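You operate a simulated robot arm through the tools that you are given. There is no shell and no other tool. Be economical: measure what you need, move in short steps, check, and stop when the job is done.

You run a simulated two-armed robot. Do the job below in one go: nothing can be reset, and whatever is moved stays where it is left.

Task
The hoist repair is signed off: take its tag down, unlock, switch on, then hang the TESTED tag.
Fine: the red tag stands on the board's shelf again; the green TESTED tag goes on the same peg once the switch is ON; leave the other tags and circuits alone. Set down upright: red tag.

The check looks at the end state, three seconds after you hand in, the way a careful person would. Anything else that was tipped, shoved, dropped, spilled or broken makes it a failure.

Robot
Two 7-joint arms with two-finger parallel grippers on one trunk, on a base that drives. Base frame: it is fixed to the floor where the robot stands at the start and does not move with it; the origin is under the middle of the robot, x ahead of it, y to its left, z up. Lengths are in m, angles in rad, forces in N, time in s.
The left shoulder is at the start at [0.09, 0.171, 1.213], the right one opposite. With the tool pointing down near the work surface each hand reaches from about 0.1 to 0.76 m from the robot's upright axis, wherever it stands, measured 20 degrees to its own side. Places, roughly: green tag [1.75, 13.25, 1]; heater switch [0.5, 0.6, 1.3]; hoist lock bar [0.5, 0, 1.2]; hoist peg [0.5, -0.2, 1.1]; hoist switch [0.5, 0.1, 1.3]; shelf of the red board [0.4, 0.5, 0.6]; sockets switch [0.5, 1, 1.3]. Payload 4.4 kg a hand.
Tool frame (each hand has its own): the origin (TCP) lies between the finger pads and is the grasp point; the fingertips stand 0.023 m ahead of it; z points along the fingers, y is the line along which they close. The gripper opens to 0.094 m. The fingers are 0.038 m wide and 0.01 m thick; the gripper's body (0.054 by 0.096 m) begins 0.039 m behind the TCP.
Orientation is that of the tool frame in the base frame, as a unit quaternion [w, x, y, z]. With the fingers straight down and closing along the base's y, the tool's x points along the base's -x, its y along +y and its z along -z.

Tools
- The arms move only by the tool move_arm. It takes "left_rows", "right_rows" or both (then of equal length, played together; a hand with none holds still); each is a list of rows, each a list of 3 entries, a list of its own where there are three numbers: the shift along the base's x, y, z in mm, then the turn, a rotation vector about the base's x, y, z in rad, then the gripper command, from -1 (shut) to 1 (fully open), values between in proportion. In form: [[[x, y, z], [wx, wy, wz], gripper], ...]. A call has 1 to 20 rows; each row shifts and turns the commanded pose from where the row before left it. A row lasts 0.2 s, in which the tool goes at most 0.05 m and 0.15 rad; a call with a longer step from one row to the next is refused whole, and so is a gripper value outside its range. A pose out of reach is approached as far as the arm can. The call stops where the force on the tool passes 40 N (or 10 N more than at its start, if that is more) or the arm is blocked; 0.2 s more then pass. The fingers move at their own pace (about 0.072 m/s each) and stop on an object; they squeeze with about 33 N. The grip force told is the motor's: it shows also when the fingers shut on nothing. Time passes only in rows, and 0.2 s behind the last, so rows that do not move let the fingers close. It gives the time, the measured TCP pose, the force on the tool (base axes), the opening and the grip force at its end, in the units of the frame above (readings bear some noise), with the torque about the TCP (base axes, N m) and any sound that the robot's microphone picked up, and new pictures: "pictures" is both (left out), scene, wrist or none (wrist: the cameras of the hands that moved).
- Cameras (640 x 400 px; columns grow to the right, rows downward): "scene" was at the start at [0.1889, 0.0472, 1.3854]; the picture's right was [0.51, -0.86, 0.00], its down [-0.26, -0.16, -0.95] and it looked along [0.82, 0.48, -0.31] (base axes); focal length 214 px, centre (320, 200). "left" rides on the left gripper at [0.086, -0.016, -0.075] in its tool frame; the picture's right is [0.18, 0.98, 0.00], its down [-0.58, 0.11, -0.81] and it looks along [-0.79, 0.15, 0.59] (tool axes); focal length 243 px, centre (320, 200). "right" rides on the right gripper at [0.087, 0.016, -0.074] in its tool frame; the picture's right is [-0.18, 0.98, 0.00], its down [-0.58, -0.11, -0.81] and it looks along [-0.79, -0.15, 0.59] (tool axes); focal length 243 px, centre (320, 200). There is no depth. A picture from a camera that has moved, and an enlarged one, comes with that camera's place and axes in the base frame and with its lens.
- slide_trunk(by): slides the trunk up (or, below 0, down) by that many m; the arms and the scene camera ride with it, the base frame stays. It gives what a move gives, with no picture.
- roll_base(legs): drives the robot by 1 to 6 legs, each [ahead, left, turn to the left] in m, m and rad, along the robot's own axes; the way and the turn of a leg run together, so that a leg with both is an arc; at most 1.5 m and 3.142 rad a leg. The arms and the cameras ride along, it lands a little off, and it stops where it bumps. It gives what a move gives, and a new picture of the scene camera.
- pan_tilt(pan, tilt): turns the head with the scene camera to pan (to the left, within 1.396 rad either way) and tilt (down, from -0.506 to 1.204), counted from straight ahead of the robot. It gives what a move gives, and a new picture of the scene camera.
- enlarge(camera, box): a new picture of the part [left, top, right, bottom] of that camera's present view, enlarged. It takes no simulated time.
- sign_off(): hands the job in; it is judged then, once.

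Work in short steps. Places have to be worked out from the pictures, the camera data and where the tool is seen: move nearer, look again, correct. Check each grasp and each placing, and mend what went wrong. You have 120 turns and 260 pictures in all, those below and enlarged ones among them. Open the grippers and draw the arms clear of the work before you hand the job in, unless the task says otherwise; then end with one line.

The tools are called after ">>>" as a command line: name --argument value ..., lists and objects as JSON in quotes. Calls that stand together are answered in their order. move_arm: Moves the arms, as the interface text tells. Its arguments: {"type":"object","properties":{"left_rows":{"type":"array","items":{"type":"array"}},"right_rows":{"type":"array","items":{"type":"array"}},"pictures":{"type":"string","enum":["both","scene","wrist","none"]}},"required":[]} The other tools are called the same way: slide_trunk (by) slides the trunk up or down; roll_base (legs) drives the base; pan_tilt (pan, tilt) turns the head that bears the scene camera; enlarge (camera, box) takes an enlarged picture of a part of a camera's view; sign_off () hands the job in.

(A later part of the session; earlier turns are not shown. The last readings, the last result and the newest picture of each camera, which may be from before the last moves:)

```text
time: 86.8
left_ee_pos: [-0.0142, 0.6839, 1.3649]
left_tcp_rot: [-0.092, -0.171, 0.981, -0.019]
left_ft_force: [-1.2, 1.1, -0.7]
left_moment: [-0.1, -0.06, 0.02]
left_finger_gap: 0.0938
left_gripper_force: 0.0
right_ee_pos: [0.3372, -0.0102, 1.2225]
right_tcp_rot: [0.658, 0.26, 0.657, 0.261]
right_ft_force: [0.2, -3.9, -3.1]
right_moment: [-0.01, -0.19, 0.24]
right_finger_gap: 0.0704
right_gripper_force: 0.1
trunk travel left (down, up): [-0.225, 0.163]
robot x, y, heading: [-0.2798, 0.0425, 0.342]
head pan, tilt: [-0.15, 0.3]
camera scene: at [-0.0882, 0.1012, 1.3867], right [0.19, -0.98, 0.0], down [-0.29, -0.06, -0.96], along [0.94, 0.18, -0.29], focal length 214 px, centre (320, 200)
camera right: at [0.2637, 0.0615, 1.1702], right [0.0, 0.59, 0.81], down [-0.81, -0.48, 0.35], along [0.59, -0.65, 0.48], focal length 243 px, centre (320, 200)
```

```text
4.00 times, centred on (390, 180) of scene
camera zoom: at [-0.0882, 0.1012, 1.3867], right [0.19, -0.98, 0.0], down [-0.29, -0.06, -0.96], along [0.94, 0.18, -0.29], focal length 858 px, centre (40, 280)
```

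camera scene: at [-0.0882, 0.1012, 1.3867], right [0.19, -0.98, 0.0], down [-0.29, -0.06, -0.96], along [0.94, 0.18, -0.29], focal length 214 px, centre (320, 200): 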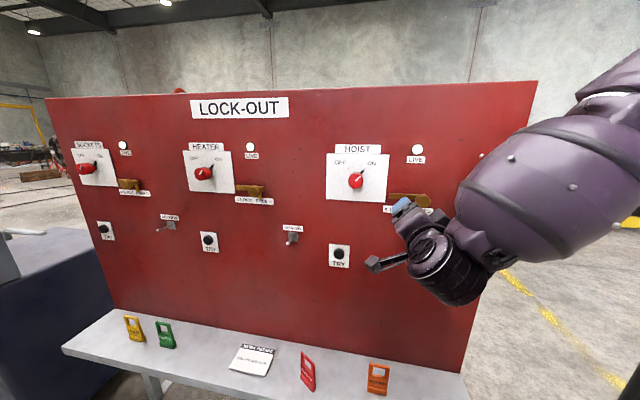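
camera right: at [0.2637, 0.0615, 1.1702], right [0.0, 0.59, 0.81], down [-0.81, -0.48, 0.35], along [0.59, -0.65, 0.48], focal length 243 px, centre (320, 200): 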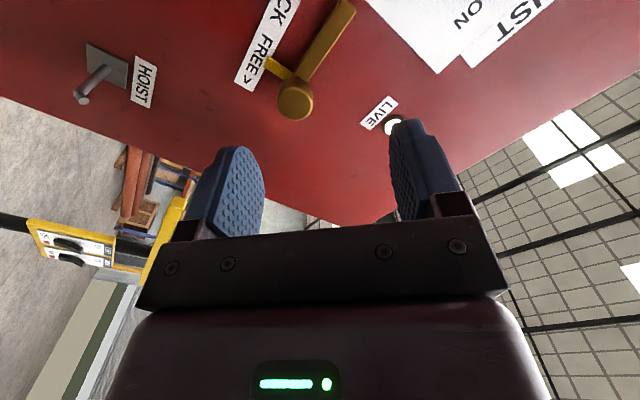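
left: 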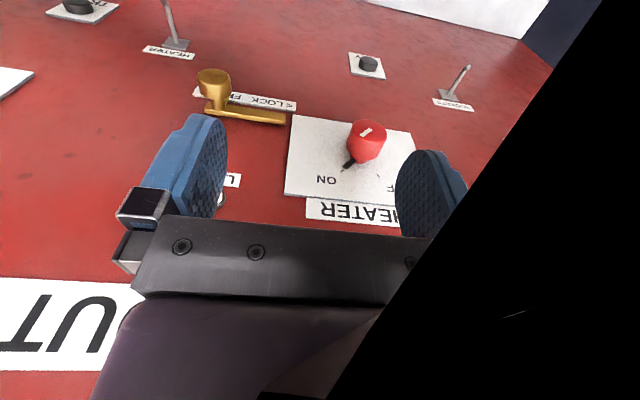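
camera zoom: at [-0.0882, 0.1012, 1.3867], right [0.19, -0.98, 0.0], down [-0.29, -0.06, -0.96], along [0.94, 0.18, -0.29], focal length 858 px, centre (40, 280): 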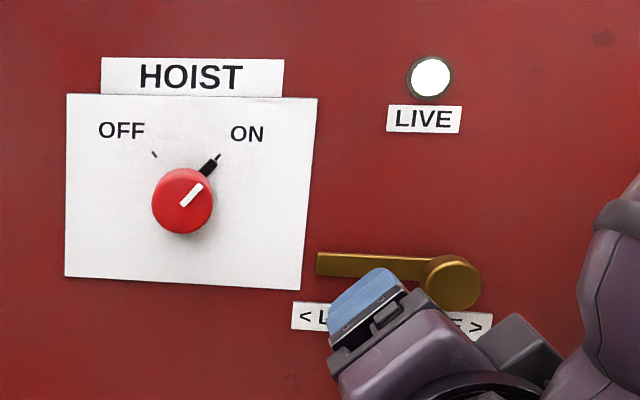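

The switch points to ON and the LIVE lamp is lit. Now the green tag at about (0.395, 0.783) on the shelf: I back off, drive left, turn to heading ≈0.5, and roll the hand back upright.

>>> roll_base --legs '[[-0.14, 0, 0], [0.13, 0.39, 0], [0, 0, 0.16]]'

>>> move_arm --right_rows '[[[0, 0, 0], [-0.13, 0, 0], 1], [[0, 0, 0], [-0.13, 0, 0], 1], [[0, 0, 0], [-0.13, 0, 0], 1], [[0, 0, 0], [-0.13, 0, 0], 1], [[0, 0, 0], [-0.13, 0, 0], 1], [[0, 0, 0], [-0.12, 0, 0], 1], [[0, 0, -30], [0, 0, 0], 1], [[0, 0, -40], [0, 0, 0], 1], [[0, 0, -40], [0, 0, 0], 1], [[0, 0, -40], [0, 0, 0], 1], [[0, 0, 0], [0, 0, 0], 1]]'

```text
time: 92.4
left_ee_pos: [-0.2677, 1.085, 1.3641]
left_tcp_rot: [-0.089, -0.251, 0.964, -0.024]
left_ft_force: [-1.0, 0.1, 0.3]
left_moment: [-0.03, 0.01, 0.0]
left_finger_gap: 0.0941
left_gripper_force: 0.0
right_ee_pos: [0.1942, 0.4561, 1.2178]
right_tcp_rot: [0.635, 0.205, 0.678, 0.31]
right_ft_force: [0.2, -0.5, 0.3]
right_moment: [0.0, 0.02, 0.0]
right_finger_gap: 0.0702
right_gripper_force: 0.0
trunk travel left (down, up): [-0.225, 0.163]
robot x, y, heading: [-0.4248, 0.4171, 0.509]
head pan, tilt: [-0.15, 0.3]
camera scene: at [-0.2445, 0.4973, 1.3863], right [0.35, -0.94, 0.0], down [-0.28, -0.1, -0.96], along [0.89, 0.34, -0.3], focal length 214 px, centre (320, 200)
```

scene: 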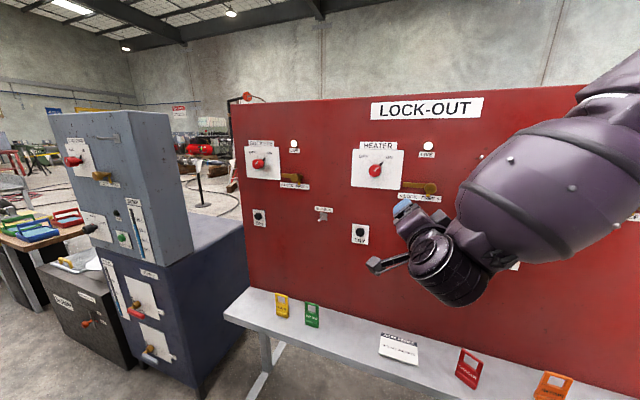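

```text
time: 94.8
left_ee_pos: [-0.2697, 1.0833, 1.3655]
left_tcp_rot: [-0.088, -0.251, 0.964, -0.023]
left_ft_force: [0.9, 0.6, 0.4]
left_moment: [0.03, 0.03, 0.0]
left_finger_gap: 0.094
left_gripper_force: 0.0
right_ee_pos: [0.194, 0.4565, 1.0702]
right_tcp_rot: [0.666, -0.048, 0.743, 0.034]
right_ft_force: [-1.0, 0.8, 0.6]
right_moment: [-0.04, 0.0, -0.01]
right_finger_gap: 0.0943
right_gripper_force: 0.1
trunk travel left (down, up): [-0.225, 0.163]
robot x, y, heading: [-0.4265, 0.4135, 0.509]
head pan, tilt: [-0.15, 0.3]
camera scene: at [-0.2452, 0.4964, 1.3867], right [0.35, -0.94, 0.0], down [-0.28, -0.1, -0.96], along [0.89, 0.34, -0.29], focal length 214 px, centre (320, 200)
camera right: at [0.1093, 0.4614, 0.9913], right [-0.09, 0.98, 0.17], down [-0.72, -0.18, 0.67], along [0.69, -0.06, 0.72], focal length 243 px, centre (320, 200)
```

scene: 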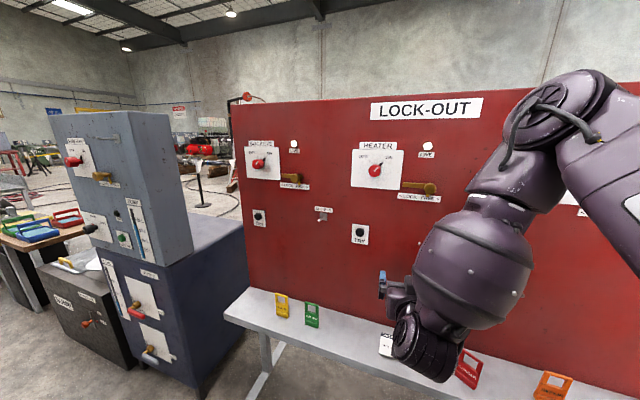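
right: 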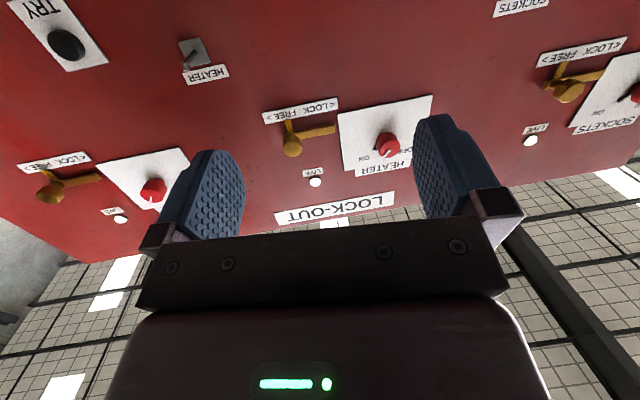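

Green tag foot is at about (0.388, 0.782). I lower the trunk 0.1 with the hand well in front of the shelf, then set hand yaw/pitch and lower it.

>>> slide_trunk --by -0.1

>>> move_arm --right_rows '[[[0, 0, 0], [0, 0.1, -0.03], 1], [[0, 0, 0], [0, 0.1, -0.03], 1], [[0, 0, 0], [0, 0.1, -0.03], 1], [[0, 0, 0], [0, 0.1, -0.02], 1], [[0, 0, -20], [0, 0.1, 0], 1], [[0, 0, -30], [0, 0, 0], 1], [[0, 0, -30], [0, 0, 0], 1], [[0, 0, 0], [0, 0, 0], 1]]'

```text
time: 96.1
left_ee_pos: [-0.2699, 1.0826, 1.2675]
left_tcp_rot: [-0.087, -0.251, 0.964, -0.023]
left_ft_force: [-0.3, 0.0, -0.6]
left_moment: [-0.01, -0.04, 0.02]
left_finger_gap: 0.0939
left_gripper_force: 0.1
right_ee_pos: [0.2037, 0.4611, 0.8642]
right_tcp_rot: [0.582, -0.08, 0.809, -0.007]
right_ft_force: [0.6, -0.1, 0.5]
right_moment: [0.01, 0.01, -0.01]
right_finger_gap: 0.0939
right_gripper_force: 0.0
trunk travel left (down, up): [-0.125, 0.263]
robot x, y, heading: [-0.4255, 0.4062, 0.508]
head pan, tilt: [-0.15, 0.3]
```

```text
time: 97.9
left_ee_pos: [-0.2674, 1.0844, 1.2664]
left_tcp_rot: [-0.09, -0.25, 0.964, -0.023]
left_ft_force: [-0.3, 0.3, -0.9]
left_moment: [-0.03, -0.01, 0.0]
left_finger_gap: 0.0941
left_gripper_force: 0.0
right_ee_pos: [0.2036, 0.4613, 0.7842]
right_tcp_rot: [0.361, -0.038, 0.931, -0.022]
right_ft_force: [-0.2, 0.4, 0.2]
right_moment: [-0.03, 0.0, -0.05]
right_finger_gap: 0.0939
right_gripper_force: 0.1
trunk travel left (down, up): [-0.125, 0.263]
robot x, y, heading: [-0.4264, 0.4115, 0.508]
head pan, tilt: [-0.15, 0.3]
camera scene: at [-0.1611, 0.5435, 1.2724], right [0.35, -0.94, 0.0], down [-0.28, -0.1, -0.96], along [0.89, 0.34, -0.3], focal length 214 px, centre (320, 200)
camera right: at [0.0894, 0.4715, 0.7791], right [0.08, 0.99, 0.06], down [-0.11, -0.05, 0.99], along [0.99, -0.09, 0.11], focal length 243 px, centre (320, 200)
```

scene: 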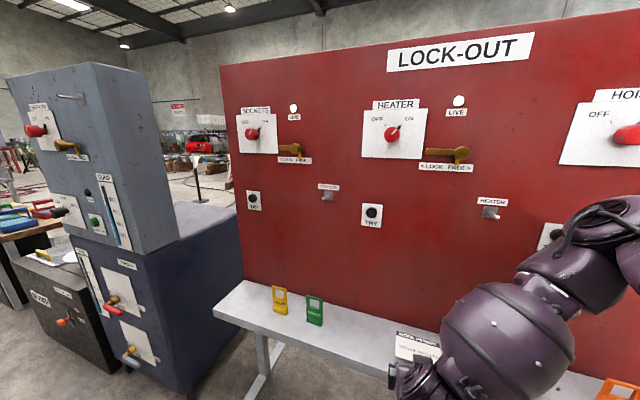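
right: 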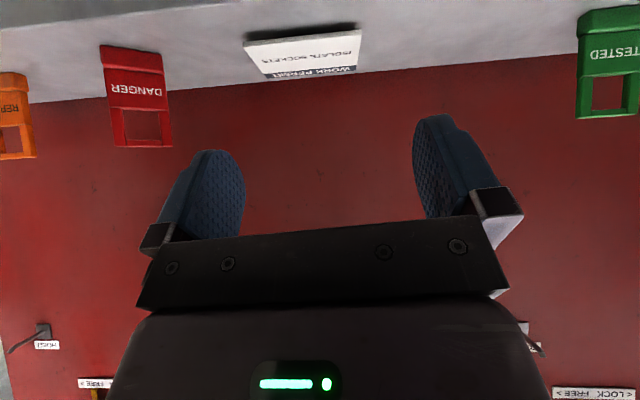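

Tag positions are clear from the wrist view. I level the hand (small roll/yaw/pitch corrections), then swing it left in front of the shelf toward the green tag.

>>> move_arm --right_rows '[[[0, 25, 0], [0.034, -0.11, -0.028], 1], [[0, 35, 0], [0.034, -0.11, -0.027], 1], [[0, 40, 0], [0, 0, 0], 1], [[0, 40, 0], [0, 0, 0], 1], [[0, 40, 0], [0, 0, 0], 1], [[0, 40, 0], [0, 0, 0], 1], [[0, 0, 0], [0, 0, 0], 1]]'

```text
time: 99.5
left_ee_pos: [-0.2676, 1.0839, 1.2661]
left_tcp_rot: [-0.089, -0.251, 0.964, -0.023]
left_ft_force: [-0.6, 1.1, -0.1]
left_moment: [-0.01, -0.03, -0.02]
left_finger_gap: 0.094
left_gripper_force: 0.1
right_ee_pos: [0.2037, 0.6828, 0.7824]
right_tcp_rot: [0.462, 0.003, 0.887, -0.005]
right_ft_force: [-0.4, 0.0, 0.8]
right_moment: [-0.05, 0.0, 0.02]
right_finger_gap: 0.094
right_gripper_force: 0.2
trunk travel left (down, up): [-0.125, 0.263]
robot x, y, heading: [-0.4269, 0.4115, 0.509]
head pan, tilt: [-0.15, 0.3]
camera scene: at [-0.1605, 0.5431, 1.2722], right [0.35, -0.94, 0.0], down [-0.28, -0.1, -0.96], along [0.89, 0.34, -0.3], focal length 214 px, centre (320, 200)
camera right: at [0.0932, 0.6999, 0.7547], right [0.11, 0.98, 0.15], down [-0.33, -0.1, 0.94], along [0.94, -0.15, 0.31], focal length 243 px, centre (320, 200)
```

scene: 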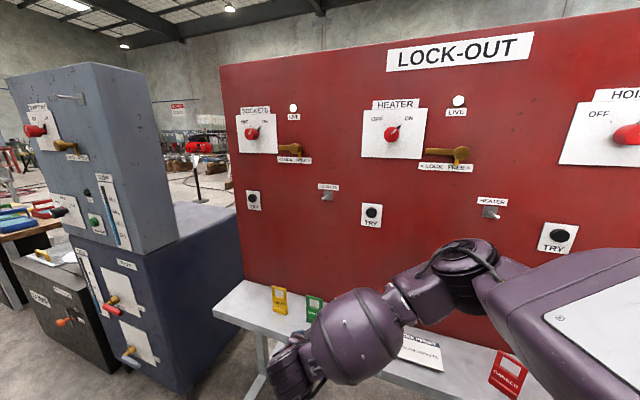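
right: 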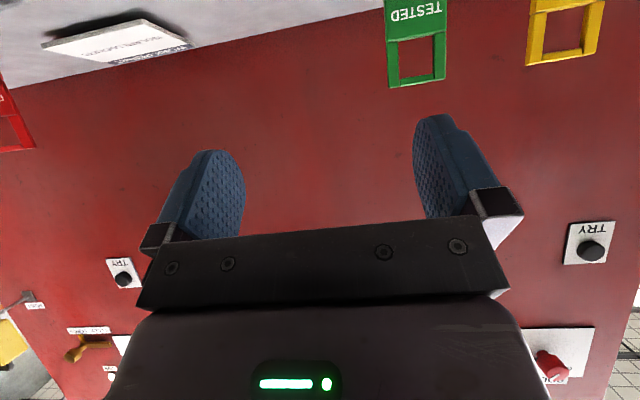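

Hand is level at 55° tilt; green tag centre y≈0.774, top z≈0.735. I move the hand left to align and drive forward about 9 cm.

>>> move_arm --right_rows '[[[0, 30, 0], [0, 0, 0], 1], [[0, 31, 0], [0, 0, 0], 1]]' --pictures "none"

>>> roll_base --legs '[[0.093, -0.018, 0]]'

>>> move_arm --right_rows '[[[0, 0, 0], [0, 0, 0], 1]]' --pictures "wrist"

```text
time: 100.1
left_ee_pos: [-0.2675, 1.0848, 1.2652]
left_tcp_rot: [-0.089, -0.251, 0.964, -0.024]
left_ft_force: [-0.7, 0.1, 0.2]
left_moment: [-0.04, 0.04, -0.03]
left_finger_gap: 0.0937
left_gripper_force: 0.2
right_ee_pos: [0.2042, 0.7431, 0.781]
right_tcp_rot: [0.462, 0.003, 0.887, -0.005]
right_ft_force: [0.0, 1.1, 1.1]
right_moment: [0.05, -0.02, 0.0]
right_finger_gap: 0.094
right_gripper_force: 0.0
trunk travel left (down, up): [-0.125, 0.263]
robot x, y, heading: [-0.4222, 0.4095, 0.512]
head pan, tilt: [-0.15, 0.3]
```

```text
time: 101.2
left_ee_pos: [-0.1778, 1.1132, 1.2662]
left_tcp_rot: [-0.089, -0.251, 0.964, -0.024]
left_ft_force: [-0.1, 0.3, -0.6]
left_moment: [-0.03, 0.01, 0.02]
left_finger_gap: 0.0938
left_gripper_force: 0.0
right_ee_pos: [0.2936, 0.7734, 0.7824]
right_tcp_rot: [0.462, 0.004, 0.887, -0.005]
right_ft_force: [-0.7, -0.2, -0.6]
right_moment: [-0.02, -0.02, 0.01]
right_finger_gap: 0.0938
right_gripper_force: 0.1
trunk travel left (down, up): [-0.125, 0.263]
robot x, y, heading: [-0.3359, 0.4436, 0.51]
head pan, tilt: [-0.15, 0.3]
camera scene: at [-0.0709, 0.5732, 1.2722], right [0.35, -0.94, 0.0], down [-0.28, -0.1, -0.96], along [0.89, 0.34, -0.3], focal length 214 px, centre (320, 200)
```

scene: 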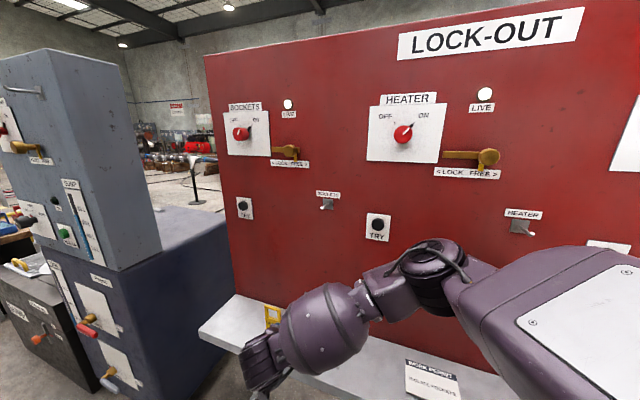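

```text
time: 101.6
left_ee_pos: [-0.178, 1.1138, 1.2649]
left_tcp_rot: [-0.089, -0.251, 0.963, -0.023]
left_ft_force: [-0.4, 0.2, -0.7]
left_moment: [-0.02, 0.0, -0.01]
left_finger_gap: 0.094
left_gripper_force: 0.0
right_ee_pos: [0.2924, 0.7727, 0.7828]
right_tcp_rot: [0.462, 0.002, 0.887, -0.003]
right_ft_force: [0.1, -1.0, 0.2]
right_moment: [-0.04, 0.03, 0.0]
right_finger_gap: 0.0939
right_gripper_force: 0.1
trunk travel left (down, up): [-0.125, 0.263]
robot x, y, heading: [-0.3377, 0.4416, 0.509]
head pan, tilt: [-0.15, 0.3]
camera right: at [0.183, 0.7897, 0.7545], right [0.11, 0.98, 0.15], down [-0.33, -0.1, 0.94], along [0.94, -0.16, 0.31], focal length 243 px, centre (320, 200)
```

right: 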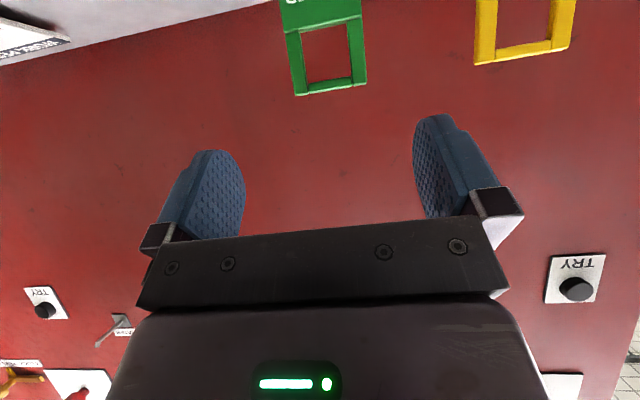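

Tag top bar is at (0.399, 0.775, 0.733). I lower in front of it and advance along the tool axis partway.

>>> move_arm --right_rows '[[[0, 2, -30], [0, 0, 0], 1], [[0, 0, -27], [0, 0, 0], 1], [[20, 0, -14], [0, 0, 0], 1], [[20, 0, -14], [0, 0, 0], 1], [[0, 0, 0], [0, 0, 0], 1]]'

```text
time: 102.8
left_ee_pos: [-0.1789, 1.1132, 1.266]
left_tcp_rot: [-0.09, -0.25, 0.964, -0.023]
left_ft_force: [-0.4, 0.4, 0.2]
left_moment: [0.03, -0.01, -0.02]
left_finger_gap: 0.0939
left_gripper_force: 0.0
right_ee_pos: [0.3325, 0.7757, 0.6958]
right_tcp_rot: [0.461, 0.002, 0.887, -0.004]
right_ft_force: [-0.2, 0.1, -0.9]
right_moment: [0.01, -0.03, 0.0]
right_finger_gap: 0.0938
right_gripper_force: 0.0
trunk travel left (down, up): [-0.125, 0.263]
robot x, y, heading: [-0.3352, 0.4394, 0.507]
head pan, tilt: [-0.15, 0.3]
camera scene: at [-0.0716, 0.5731, 1.2723], right [0.35, -0.94, 0.0], down [-0.28, -0.1, -0.96], along [0.89, 0.34, -0.3], focal length 214 px, centre (320, 200)
camera right: at [0.2229, 0.7927, 0.6687], right [0.11, 0.98, 0.15], down [-0.33, -0.1, 0.94], along [0.94, -0.16, 0.31], focal length 243 px, centre (320, 200)
```

scene: 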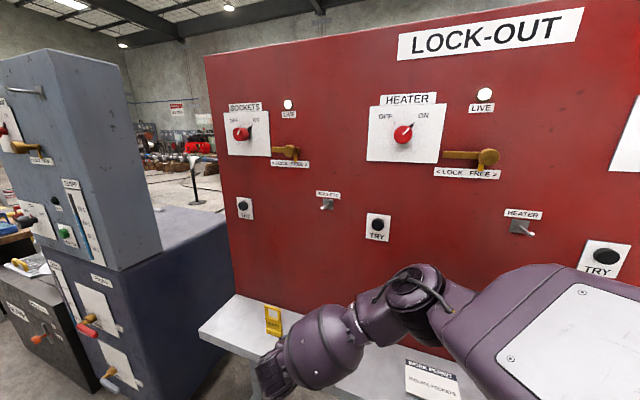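
right: 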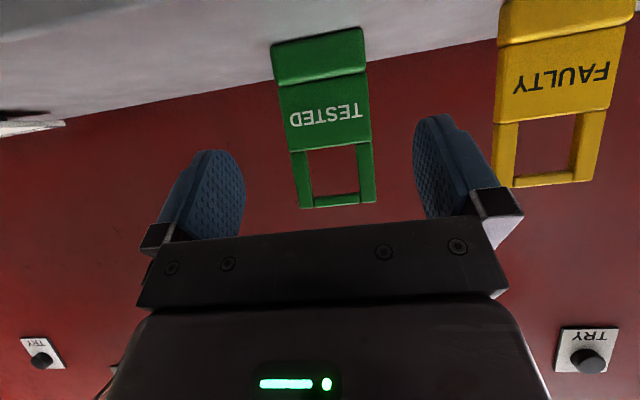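

Aligned: tag centred between open fingers, foot bottom z≈0.623. I advance the last 57 mm along the axis.

>>> move_arm --right_rows '[[[15, 0, -10], [0, 0, 0], 1], [[15, 0, -10], [0, 0, 0], 1], [[14, 0, -10], [0, 0, 0], 1], [[12, 0, -8], [0, 0, 0], 1], [[0, 0, 0], [0, 0, 0], 1]]' --pictures "wrist"

```text
time: 104.0
left_ee_pos: [-0.1775, 1.1131, 1.2654]
left_tcp_rot: [-0.09, -0.251, 0.963, -0.023]
left_ft_force: [-0.1, -0.1, -0.6]
left_moment: [0.04, -0.02, 0.01]
left_finger_gap: 0.0941
left_gripper_force: 0.1
right_ee_pos: [0.3896, 0.7748, 0.6593]
right_tcp_rot: [0.462, 0.003, 0.887, -0.004]
right_ft_force: [0.1, -0.2, 1.1]
right_moment: [0.01, 0.0, 0.01]
right_finger_gap: 0.0939
right_gripper_force: 0.0
trunk travel left (down, up): [-0.125, 0.263]
robot x, y, heading: [-0.3376, 0.4423, 0.511]
head pan, tilt: [-0.15, 0.3]
camera right: at [0.2786, 0.7918, 0.6315], right [0.11, 0.98, 0.15], down [-0.33, -0.1, 0.94], along [0.94, -0.16, 0.31], focal length 243 px, centre (320, 200)
```

right: 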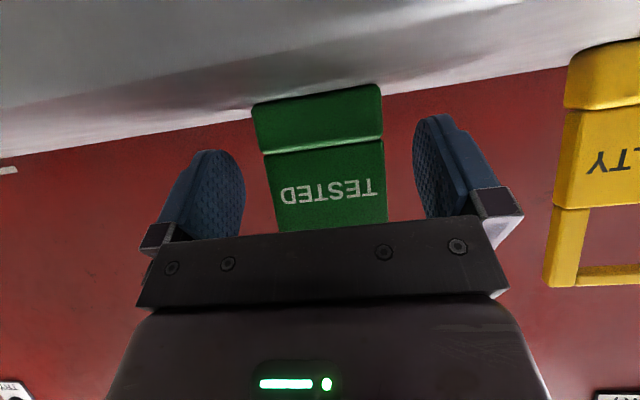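

In position with no contact. I close on the tag.

>>> move_arm --right_rows '[[[0, 0, 0], [0, 0, 0], 0.4], [[0, 0, 0], [0, 0, 0], 0.2], [[0, 0, 0], [0, 0, 0], -1], [[0, 0, 0], [0, 0, 0], -1], [[0, 0, 0], [0, 0, 0], -1], [[0, 0, 3], [0, 0, 0], -1], [[0, 0, 5], [0, 0, 0], -1], [[0, 0, 10], [0, 0, 0], -1], [[0, 0, 0], [0, 0, 0], -1]]' --pictures "wrist"

```text
time: 106.0
left_ee_pos: [-0.1771, 1.1147, 1.2648]
left_tcp_rot: [-0.089, -0.25, 0.964, -0.023]
left_ft_force: [-0.3, 1.0, -0.6]
left_moment: [0.01, -0.03, 0.0]
left_finger_gap: 0.094
left_gripper_force: 0.1
right_ee_pos: [0.3897, 0.7738, 0.6759]
right_tcp_rot: [0.461, 0.003, 0.887, -0.004]
right_ft_force: [0.2, -0.3, -0.5]
right_moment: [0.0, 0.0, 0.0]
right_finger_gap: 0.0592
right_gripper_force: 33.1
trunk travel left (down, up): [-0.125, 0.263]
robot x, y, heading: [-0.3362, 0.4407, 0.51]
head pan, tilt: [-0.15, 0.3]
camera right: at [0.2794, 0.7916, 0.6487], right [0.11, 0.98, 0.15], down [-0.33, -0.1, 0.94], along [0.94, -0.16, 0.31], focal length 243 px, centre (320, 200)
```

right: 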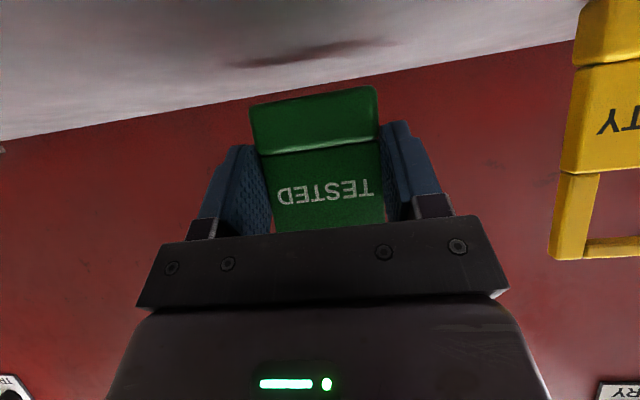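

Grip holds (gap 59 mm, 33 N). I lift it clear, back off, raise the trunk, and keep the tag well in front of the board.

>>> move_arm --right_rows '[[[0, 0, 30], [0, 0, 0], -1], [[0, 0, 35], [0, 0, 0], -1], [[-20, 0, 30], [0, 0, 0], -1], [[-30, -10, 10], [0, 0, 0], -1], [[-30, -20, 0], [0, 0, 0], -1], [[-30, -20, 0], [0, 0, 0], -1]]' --pictures "none"

>>> roll_base --legs '[[-0.2, 0, 0]]'

>>> slide_trunk --by 0.1

```text
time: 107.4
left_ee_pos: [-0.1789, 1.1142, 1.2659]
left_tcp_rot: [-0.089, -0.251, 0.964, -0.024]
left_ft_force: [1.2, -0.5, 0.1]
left_moment: [0.02, 0.0, 0.0]
left_finger_gap: 0.0937
left_gripper_force: 0.2
right_ee_pos: [0.2792, 0.7253, 0.7827]
right_tcp_rot: [0.462, 0.003, 0.887, -0.004]
right_ft_force: [-0.1, 0.5, -1.1]
right_moment: [0.01, -0.01, -0.01]
right_finger_gap: 0.0594
right_gripper_force: 32.8
trunk travel left (down, up): [-0.125, 0.263]
robot x, y, heading: [-0.3347, 0.444, 0.507]
head pan, tilt: [-0.15, 0.3]
```

```text
time: 109.0
left_ee_pos: [-0.353, 1.0139, 1.2659]
left_tcp_rot: [-0.089, -0.248, 0.964, -0.023]
left_ft_force: [-0.6, -0.6, 0.5]
left_moment: [0.0, -0.01, 0.03]
left_finger_gap: 0.0941
left_gripper_force: 0.2
right_ee_pos: [0.1036, 0.6241, 0.7832]
right_tcp_rot: [0.462, 0.005, 0.887, -0.006]
right_ft_force: [-0.5, -0.2, -0.6]
right_moment: [-0.01, 0.01, 0.04]
right_finger_gap: 0.0593
right_gripper_force: 33.3
trunk travel left (down, up): [-0.125, 0.263]
robot x, y, heading: [-0.5143, 0.3432, 0.507]
head pan, tilt: [-0.15, 0.3]
camera scene: at [-0.248, 0.4734, 1.2721], right [0.35, -0.94, 0.0], down [-0.28, -0.1, -0.96], along [0.9, 0.33, -0.3], focal length 214 px, centre (320, 200)
```

scene: 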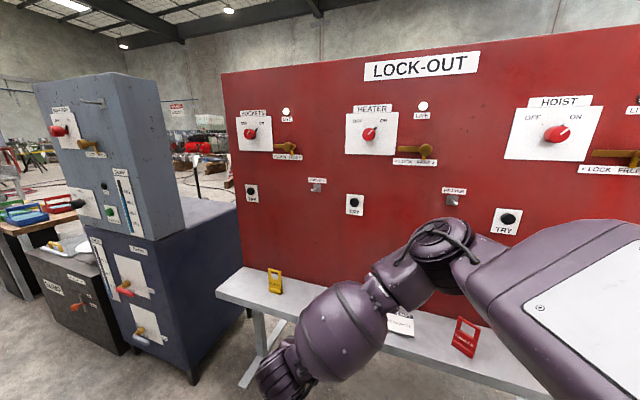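

```text
time: 110.4
left_ee_pos: [-0.3508, 1.0138, 1.3653]
left_tcp_rot: [-0.09, -0.248, 0.964, -0.024]
left_ft_force: [-0.2, -1.1, -0.4]
left_moment: [0.02, -0.01, 0.0]
left_finger_gap: 0.0941
left_gripper_force: 0.1
right_ee_pos: [0.1034, 0.6246, 0.8813]
right_tcp_rot: [0.461, 0.004, 0.887, -0.006]
right_ft_force: [-0.2, 0.4, -0.9]
right_moment: [-0.01, -0.01, -0.02]
right_finger_gap: 0.0594
right_gripper_force: 32.9
trunk travel left (down, up): [-0.225, 0.163]
robot x, y, heading: [-0.5128, 0.3431, 0.504]
head pan, tilt: [-0.15, 0.3]
```

Now turn to heading ≈0.25 and drive right to face the hoist peg, then raise the hand and square it up.

>>> roll_base --legs '[[0, 0, -0.25], [0, -0.62, 0]]'

>>> move_arm --right_rows '[[[0, 0, 30], [0, 0, 0.08], -1], [[0, 0, 30], [0, 0, 0.08], -1], [[0, 0, 30], [0, 0, 0.09], -1], [[0, 0, 30], [0, 0, 0], -1], [[0, 0, 15], [0, 0, 0], -1], [[0, 0, 0], [0, 0, 0], -1]]'

```text
time: 117.1
left_ee_pos: [-0.0379, 0.3631, 1.3661]
left_tcp_rot: [-0.092, -0.128, 0.987, -0.012]
left_ft_force: [0.6, -1.0, -0.4]
left_moment: [-0.03, -0.01, -0.02]
left_finger_gap: 0.0942
left_gripper_force: 0.1
right_ee_pos: [0.3087, -0.1277, 0.8831]
right_tcp_rot: [0.458, 0.114, 0.88, -0.062]
right_ft_force: [0.3, -0.3, -0.8]
right_moment: [-0.02, -0.01, -0.01]
right_finger_gap: 0.0593
right_gripper_force: 32.6
trunk travel left (down, up): [-0.225, 0.163]
robot x, y, heading: [-0.3608, -0.2503, 0.256]
head pan, tilt: [-0.15, 0.3]
camera scene: at [-0.1614, -0.2124, 1.3863], right [0.11, -0.99, 0.0], down [-0.29, -0.03, -0.96], along [0.95, 0.1, -0.3], focal length 214 px, centre (320, 200)
```

scene: 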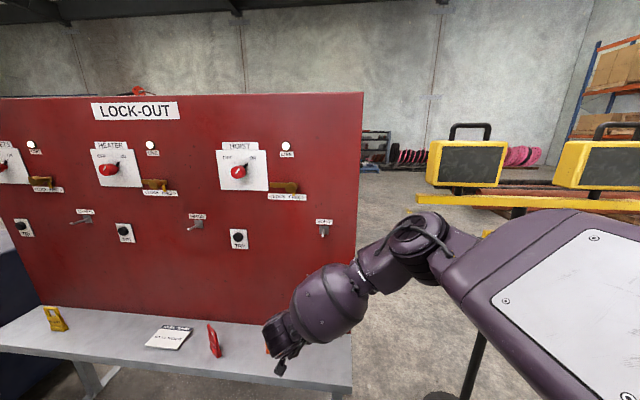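

```text
time: 118.5
left_ee_pos: [-0.0376, 0.3622, 1.3651]
left_tcp_rot: [-0.092, -0.127, 0.987, -0.012]
left_ft_force: [0.0, -0.2, -0.4]
left_moment: [-0.01, -0.02, 0.04]
left_finger_gap: 0.0937
left_gripper_force: 0.1
right_ee_pos: [0.3073, -0.1279, 1.0183]
right_tcp_rot: [0.462, 0.004, 0.887, -0.005]
right_ft_force: [0.4, -0.2, -0.2]
right_moment: [0.02, 0.03, -0.01]
right_finger_gap: 0.0595
right_gripper_force: 33.3
trunk travel left (down, up): [-0.225, 0.163]
robot x, y, heading: [-0.3575, -0.25, 0.262]
head pan, tilt: [-0.15, 0.3]
camera scene: at [-0.1614, -0.2121, 1.3862], right [0.11, -0.99, 0.0], down [-0.29, -0.03, -0.96], along [0.95, 0.1, -0.3], focal length 214 px, centre (320, 200)
camera right: at [0.1987, -0.1109, 0.9901], right [0.12, 0.98, 0.15], down [-0.33, -0.1, 0.94], along [0.94, -0.16, 0.31], focal length 243 px, centre (320, 200)
```

scene: 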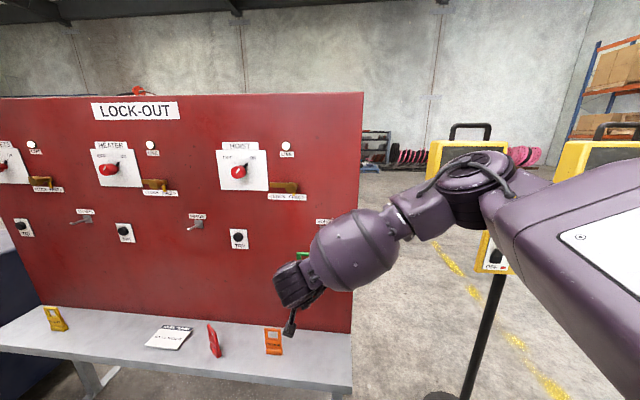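
right: 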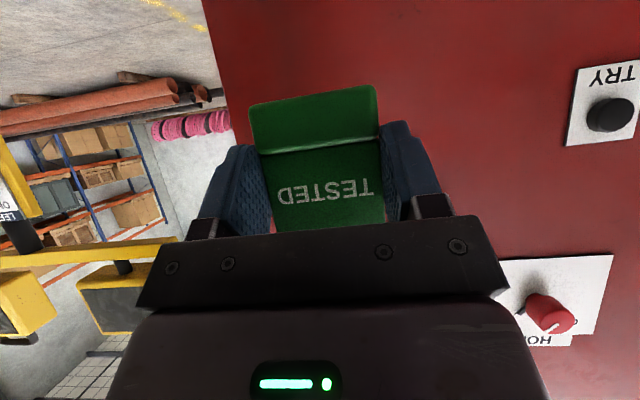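

Tag held square. I align the hand to y=-0.153 and drive forward 0.1 m, still short of the peg tip (x≈0.452).

>>> move_arm --right_rows '[[[-10, -25, 0], [0, 0, 0], -1], [[-10, -26, 0], [0, 0, 0], -1]]' --pictures "none"

>>> roll_base --legs '[[0.1, 0, 0]]'

>>> enlarge --camera "scene" --box '[240, 180, 400, 280]'

```text
time: 119.1
left_ee_pos: [-0.0372, 0.3627, 1.3661]
left_tcp_rot: [-0.091, -0.127, 0.988, -0.011]
left_ft_force: [0.0, 0.4, 0.3]
left_moment: [0.01, 0.01, -0.03]
left_finger_gap: 0.0938
left_gripper_force: 0.2
right_ee_pos: [0.2873, -0.1796, 1.0197]
right_tcp_rot: [0.461, 0.003, 0.887, -0.004]
right_ft_force: [1.1, 0.2, -0.3]
right_moment: [-0.02, 0.0, -0.03]
right_finger_gap: 0.0591
right_gripper_force: 33.5
trunk travel left (down, up): [-0.225, 0.163]
robot x, y, heading: [-0.3614, -0.2488, 0.261]
head pan, tilt: [-0.15, 0.3]
```

```text
time: 120.2
left_ee_pos: [0.0563, 0.388, 1.3661]
left_tcp_rot: [-0.091, -0.127, 0.988, -0.013]
left_ft_force: [0.1, 0.5, -0.5]
left_moment: [0.01, 0.02, -0.02]
left_finger_gap: 0.0941
left_gripper_force: 0.1
right_ee_pos: [0.3815, -0.1543, 1.0197]
right_tcp_rot: [0.461, 0.003, 0.887, -0.005]
right_ft_force: [-0.6, 0.1, -0.7]
right_moment: [-0.01, -0.01, 0.01]
right_finger_gap: 0.0592
right_gripper_force: 32.6
trunk travel left (down, up): [-0.225, 0.163]
robot x, y, heading: [-0.2678, -0.2248, 0.258]
head pan, tilt: [-0.15, 0.3]
camera scene: at [-0.0668, -0.1873, 1.3864], right [0.11, -0.99, 0.0], down [-0.29, -0.03, -0.96], along [0.95, 0.1, -0.3], focal length 214 px, centre (320, 200)
```

scene: 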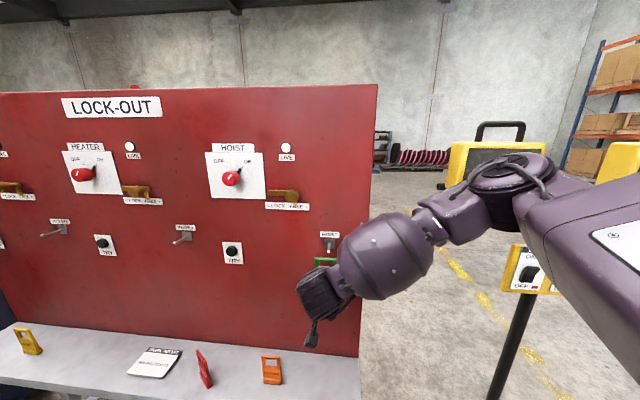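

```text
4.00 times, centred on (320, 230) of scene
camera zoom: at [-0.0668, -0.1873, 1.3864], right [0.11, -0.99, 0.0], down [-0.29, -0.03, -0.96], along [0.95, 0.1, -0.3], focal length 858 px, centre (320, 80)
```

zoom: 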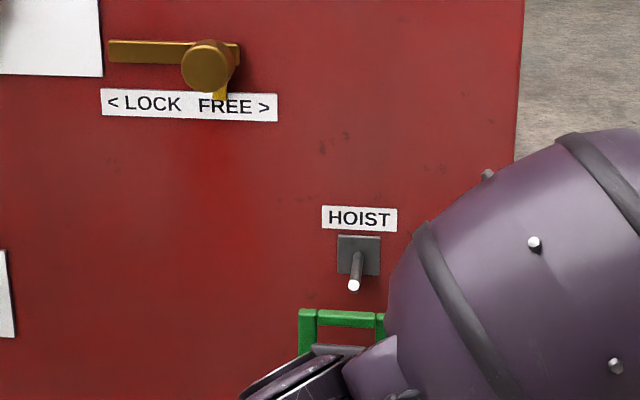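

Peg tip and tag loop line up in y (-0.155); bar underside needs a bit more height. I raise 4 mm, shift 1.5 mm right, and thread on slowly.

>>> move_arm --right_rows '[[[0, -1.5, 4], [0, 0, 0], -1], [[15, 0, 0], [0, 0, 0], -1], [[15, 0, 0], [0, 0, 0], -1], [[10, 0, 0], [0, 0, 0], -1], [[10, 0, 0], [0, 0, 0], -1], [[0, 0, 0], [0, 0, 0], -1]]'

>>> enlarge --camera "scene" --box '[270, 200, 398, 280]'

```text
time: 121.6
left_ee_pos: [0.0573, 0.387, 1.365]
left_tcp_rot: [-0.091, -0.128, 0.988, -0.012]
left_ft_force: [-0.8, -0.3, -0.7]
left_moment: [0.0, -0.01, 0.0]
left_finger_gap: 0.0942
left_gripper_force: 0.1
right_ee_pos: [0.431, -0.1554, 1.0231]
right_tcp_rot: [0.461, 0.003, 0.888, -0.004]
right_ft_force: [0.1, 0.1, -1.1]
right_moment: [-0.03, -0.05, -0.05]
right_finger_gap: 0.0591
right_gripper_force: 33.0
trunk travel left (down, up): [-0.225, 0.163]
robot x, y, heading: [-0.2645, -0.2213, 0.259]
head pan, tilt: [-0.15, 0.3]
camera scene: at [-0.0675, -0.1873, 1.3863], right [0.11, -0.99, 0.0], down [-0.29, -0.03, -0.96], along [0.95, 0.1, -0.3], focal length 214 px, centre (320, 200)
camera right: at [0.321, -0.137, 0.995], right [0.12, 0.98, 0.15], down [-0.33, -0.1, 0.94], along [0.94, -0.16, 0.31], focal length 243 px, centre (320, 200)
```

scene: 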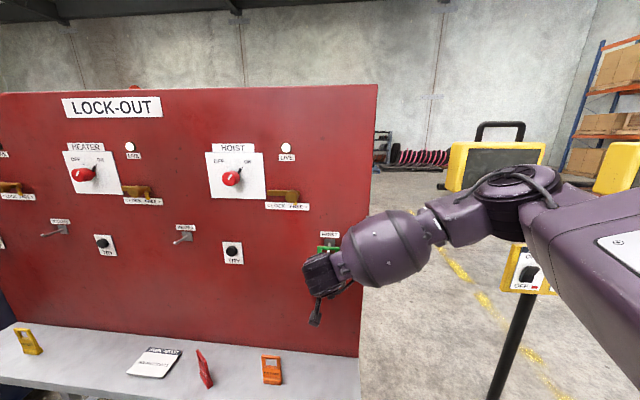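
right: 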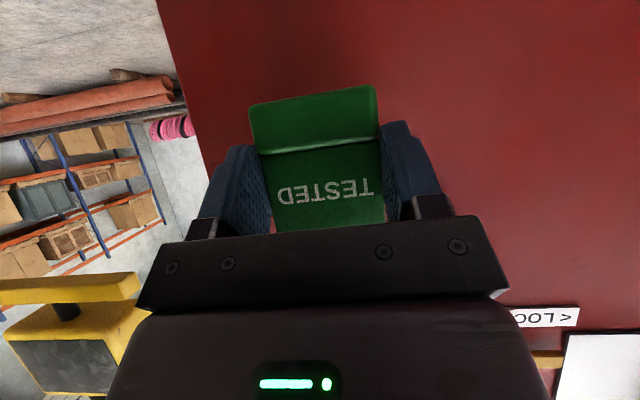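

```text
5.00 times, centred on (334, 240) of scene
camera zoom: at [-0.0675, -0.1873, 1.3863], right [0.11, -0.99, 0.0], down [-0.29, -0.03, -0.96], along [0.95, 0.1, -0.3], focal length 1072 px, centre (250, 0)
```

zoom: 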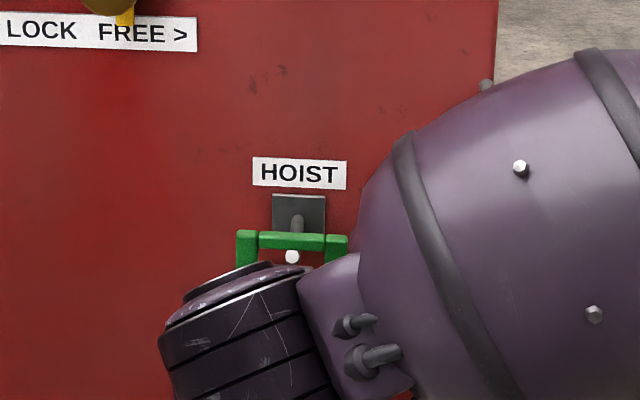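

The peg tip shows through the loop just under the bar, no contact. I continue 25 mm onto the peg.

>>> move_arm --right_rows '[[[6, 0, 0], [0, 0, 0], -1], [[6, 0, 0], [0, 0, 0], -1], [[6, 0, 0], [0, 0, 0], -1], [[6, 0, 0], [0, 0, 0], -1], [[0, 0, 0], [0, 0, 0], -1]]' --pictures "none"

>>> enlarge --camera "scene" --box '[290, 215, 370, 265]'

```text
time: 122.8
left_ee_pos: [0.057, 0.3874, 1.3661]
left_tcp_rot: [-0.091, -0.128, 0.988, -0.012]
left_ft_force: [0.0, -0.4, -0.2]
left_moment: [-0.02, 0.01, 0.02]
left_finger_gap: 0.0941
left_gripper_force: 0.1
right_ee_pos: [0.4553, -0.1566, 1.023]
right_tcp_rot: [0.462, 0.004, 0.887, -0.005]
right_ft_force: [-0.2, -0.6, 0.1]
right_moment: [0.01, 0.02, -0.01]
right_finger_gap: 0.0592
right_gripper_force: 32.5
trunk travel left (down, up): [-0.225, 0.163]
robot x, y, heading: [-0.2651, -0.2262, 0.258]
head pan, tilt: [-0.15, 0.3]
```

```text
8.00 times, centred on (330, 240) of scene
camera zoom: at [-0.0674, -0.1874, 1.3863], right [0.11, -0.99, 0.0], down [-0.29, -0.03, -0.96], along [0.95, 0.1, -0.3], focal length 1716 px, centre (240, -120)
```

zoom: 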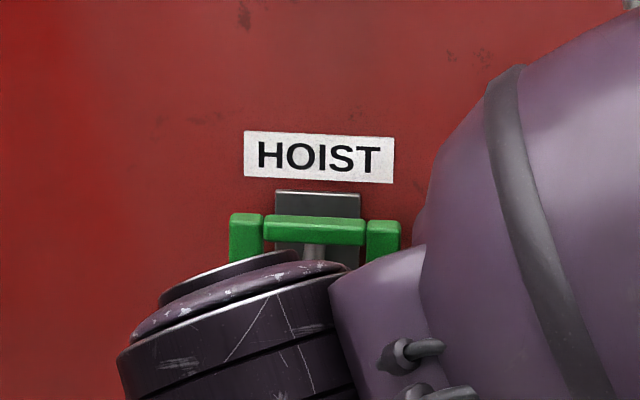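

The peg now runs through the loop. I go 6 mm deeper and lower gently until the bar rests on the peg.

>>> move_arm --right_rows '[[[3, 0, 0], [0, 0, 0], -1], [[3, 0, 0], [0, 0, 0], -1], [[0, 0, -2], [0, 0, 0], -1], [[0, 0, -2], [0, 0, 0], -1], [[0, 0, -1], [0, 0, 0], -1], [[0, 0, 0], [0, 0, 0], -1]]' --pictures "wrist"

```text
time: 124.2
left_ee_pos: [0.0556, 0.3865, 1.3649]
left_tcp_rot: [-0.091, -0.127, 0.988, -0.012]
left_ft_force: [-0.2, -0.3, 0.2]
left_moment: [-0.02, 0.0, 0.03]
left_finger_gap: 0.0942
left_gripper_force: 0.0
right_ee_pos: [0.4607, -0.1538, 1.0179]
right_tcp_rot: [0.462, 0.004, 0.887, -0.005]
right_ft_force: [0.4, 0.0, -1.1]
right_moment: [0.02, -0.02, 0.0]
right_finger_gap: 0.059
right_gripper_force: 32.8
trunk travel left (down, up): [-0.225, 0.163]
robot x, y, heading: [-0.2657, -0.2219, 0.257]
head pan, tilt: [-0.15, 0.3]
camera right: at [0.3515, -0.1374, 0.9903], right [0.12, 0.98, 0.15], down [-0.33, -0.1, 0.94], along [0.94, -0.16, 0.31], focal length 243 px, centre (320, 200)
```

right: 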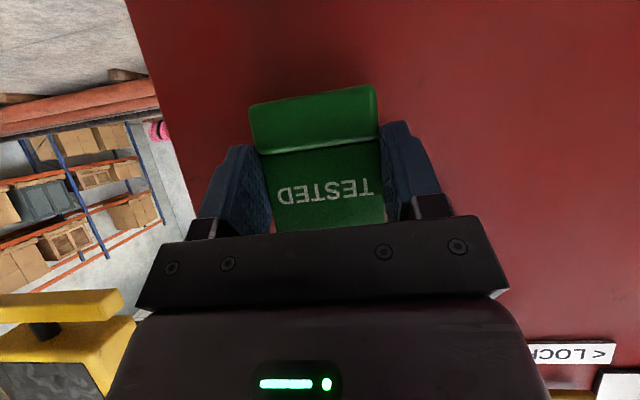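

No contact yet, clear of the palm too. I keep lowering in 2 mm steps.

>>> move_arm --right_rows '[[[2, 0, -2], [0, 0, 0], -1], [[2, 0, -2], [0, 0, 0], -1], [[0, 0, -2], [0, 0, 0], -1], [[0, 0, 0], [0, 0, 0], -1]]' --pictures "none"

>>> enlarge --camera "scene" --box '[290, 215, 370, 265]'

```text
time: 125.2
left_ee_pos: [0.0545, 0.3865, 1.3672]
left_tcp_rot: [-0.091, -0.127, 0.988, -0.013]
left_ft_force: [0.0, -0.5, -0.5]
left_moment: [0.01, -0.02, 0.0]
left_finger_gap: 0.094
left_gripper_force: 0.0
right_ee_pos: [0.4649, -0.1547, 1.0156]
right_tcp_rot: [0.464, 0.004, 0.886, -0.004]
right_ft_force: [-7.5, -0.3, 14.6]
right_moment: [0.05, -0.27, 0.0]
right_finger_gap: 0.0593
right_gripper_force: 32.7
trunk travel left (down, up): [-0.225, 0.163]
robot x, y, heading: [-0.2656, -0.2249, 0.26]
head pan, tilt: [-0.15, 0.3]
```

```text
8.00 times, centred on (330, 240) of scene
camera zoom: at [-0.0698, -0.1877, 1.387], right [0.11, -0.99, 0.0], down [-0.29, -0.03, -0.96], along [0.95, 0.1, -0.29], focal length 1716 px, centre (240, -120)
```

zoom: 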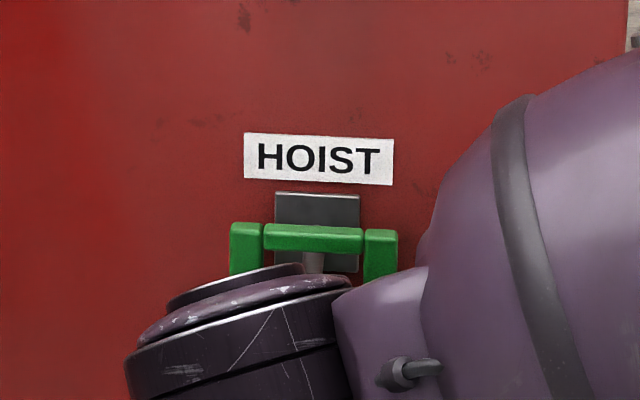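

The bar rests on the peg (15 N up) and a fingertip just brushes the board. I ease back 3 mm and up 1 mm, then open slowly.

>>> move_arm --right_rows '[[[-3, 0, 1], [0, 0, 0], -1], [[0, 0, 0], [0, 0, 0], -1], [[0, 0, 0], [0, 0, 0], 0.35], [[0, 0, 0], [0, 0, 0], 0.5], [[0, 0, 0], [0, 0, 0], 0.8], [[0, 0, 0], [0, 0, 0], 1], [[0, 0, 0], [0, 0, 0], 1]]'

>>> enlarge --camera "scene" --box '[290, 215, 370, 265]'

```text
time: 126.8
left_ee_pos: [0.0571, 0.3867, 1.3663]
left_tcp_rot: [-0.092, -0.126, 0.988, -0.012]
left_ft_force: [0.3, 0.7, 0.1]
left_moment: [-0.03, 0.02, -0.02]
left_finger_gap: 0.0941
left_gripper_force: 0.1
right_ee_pos: [0.4629, -0.1545, 1.0135]
right_tcp_rot: [0.461, 0.004, 0.887, -0.005]
right_ft_force: [0.2, -0.3, -0.2]
right_moment: [-0.01, 0.02, -0.01]
right_finger_gap: 0.0942
right_gripper_force: 0.1
trunk travel left (down, up): [-0.225, 0.163]
robot x, y, heading: [-0.268, -0.2255, 0.262]
head pan, tilt: [-0.15, 0.3]
camera scene: at [-0.0674, -0.1874, 1.3863], right [0.11, -0.99, 0.0], down [-0.29, -0.03, -0.96], along [0.95, 0.1, -0.3], focal length 214 px, centre (320, 200)
camera right: at [0.3526, -0.1378, 0.9848], right [0.12, 0.98, 0.15], down [-0.33, -0.1, 0.94], along [0.94, -0.16, 0.31], focal length 243 px, centre (320, 200)
```

scene: 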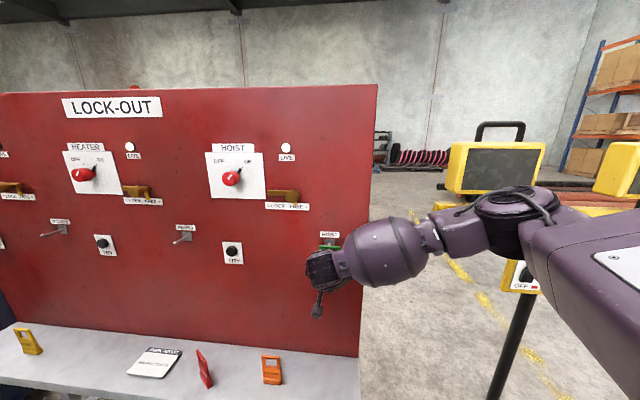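
right: 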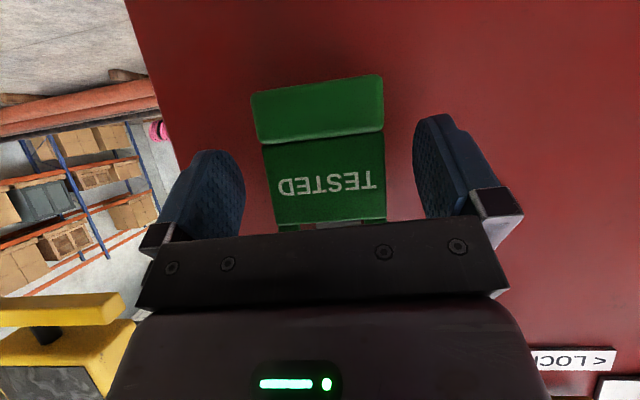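

```text
8.00 times, centred on (330, 240) of scene
camera zoom: at [-0.0674, -0.1874, 1.3863], right [0.11, -0.99, 0.0], down [-0.29, -0.03, -0.96], along [0.95, 0.1, -0.3], focal length 1716 px, centre (240, -120)
```

zoom: 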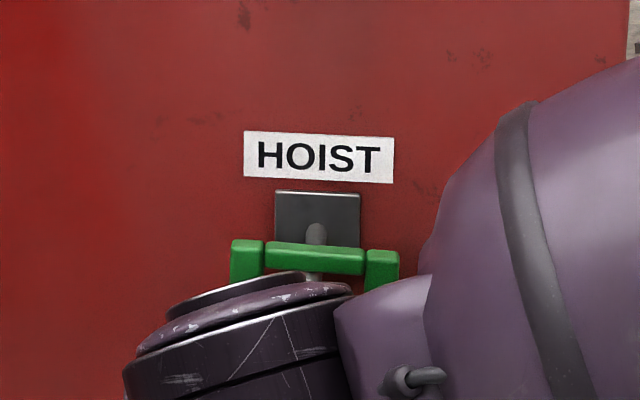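

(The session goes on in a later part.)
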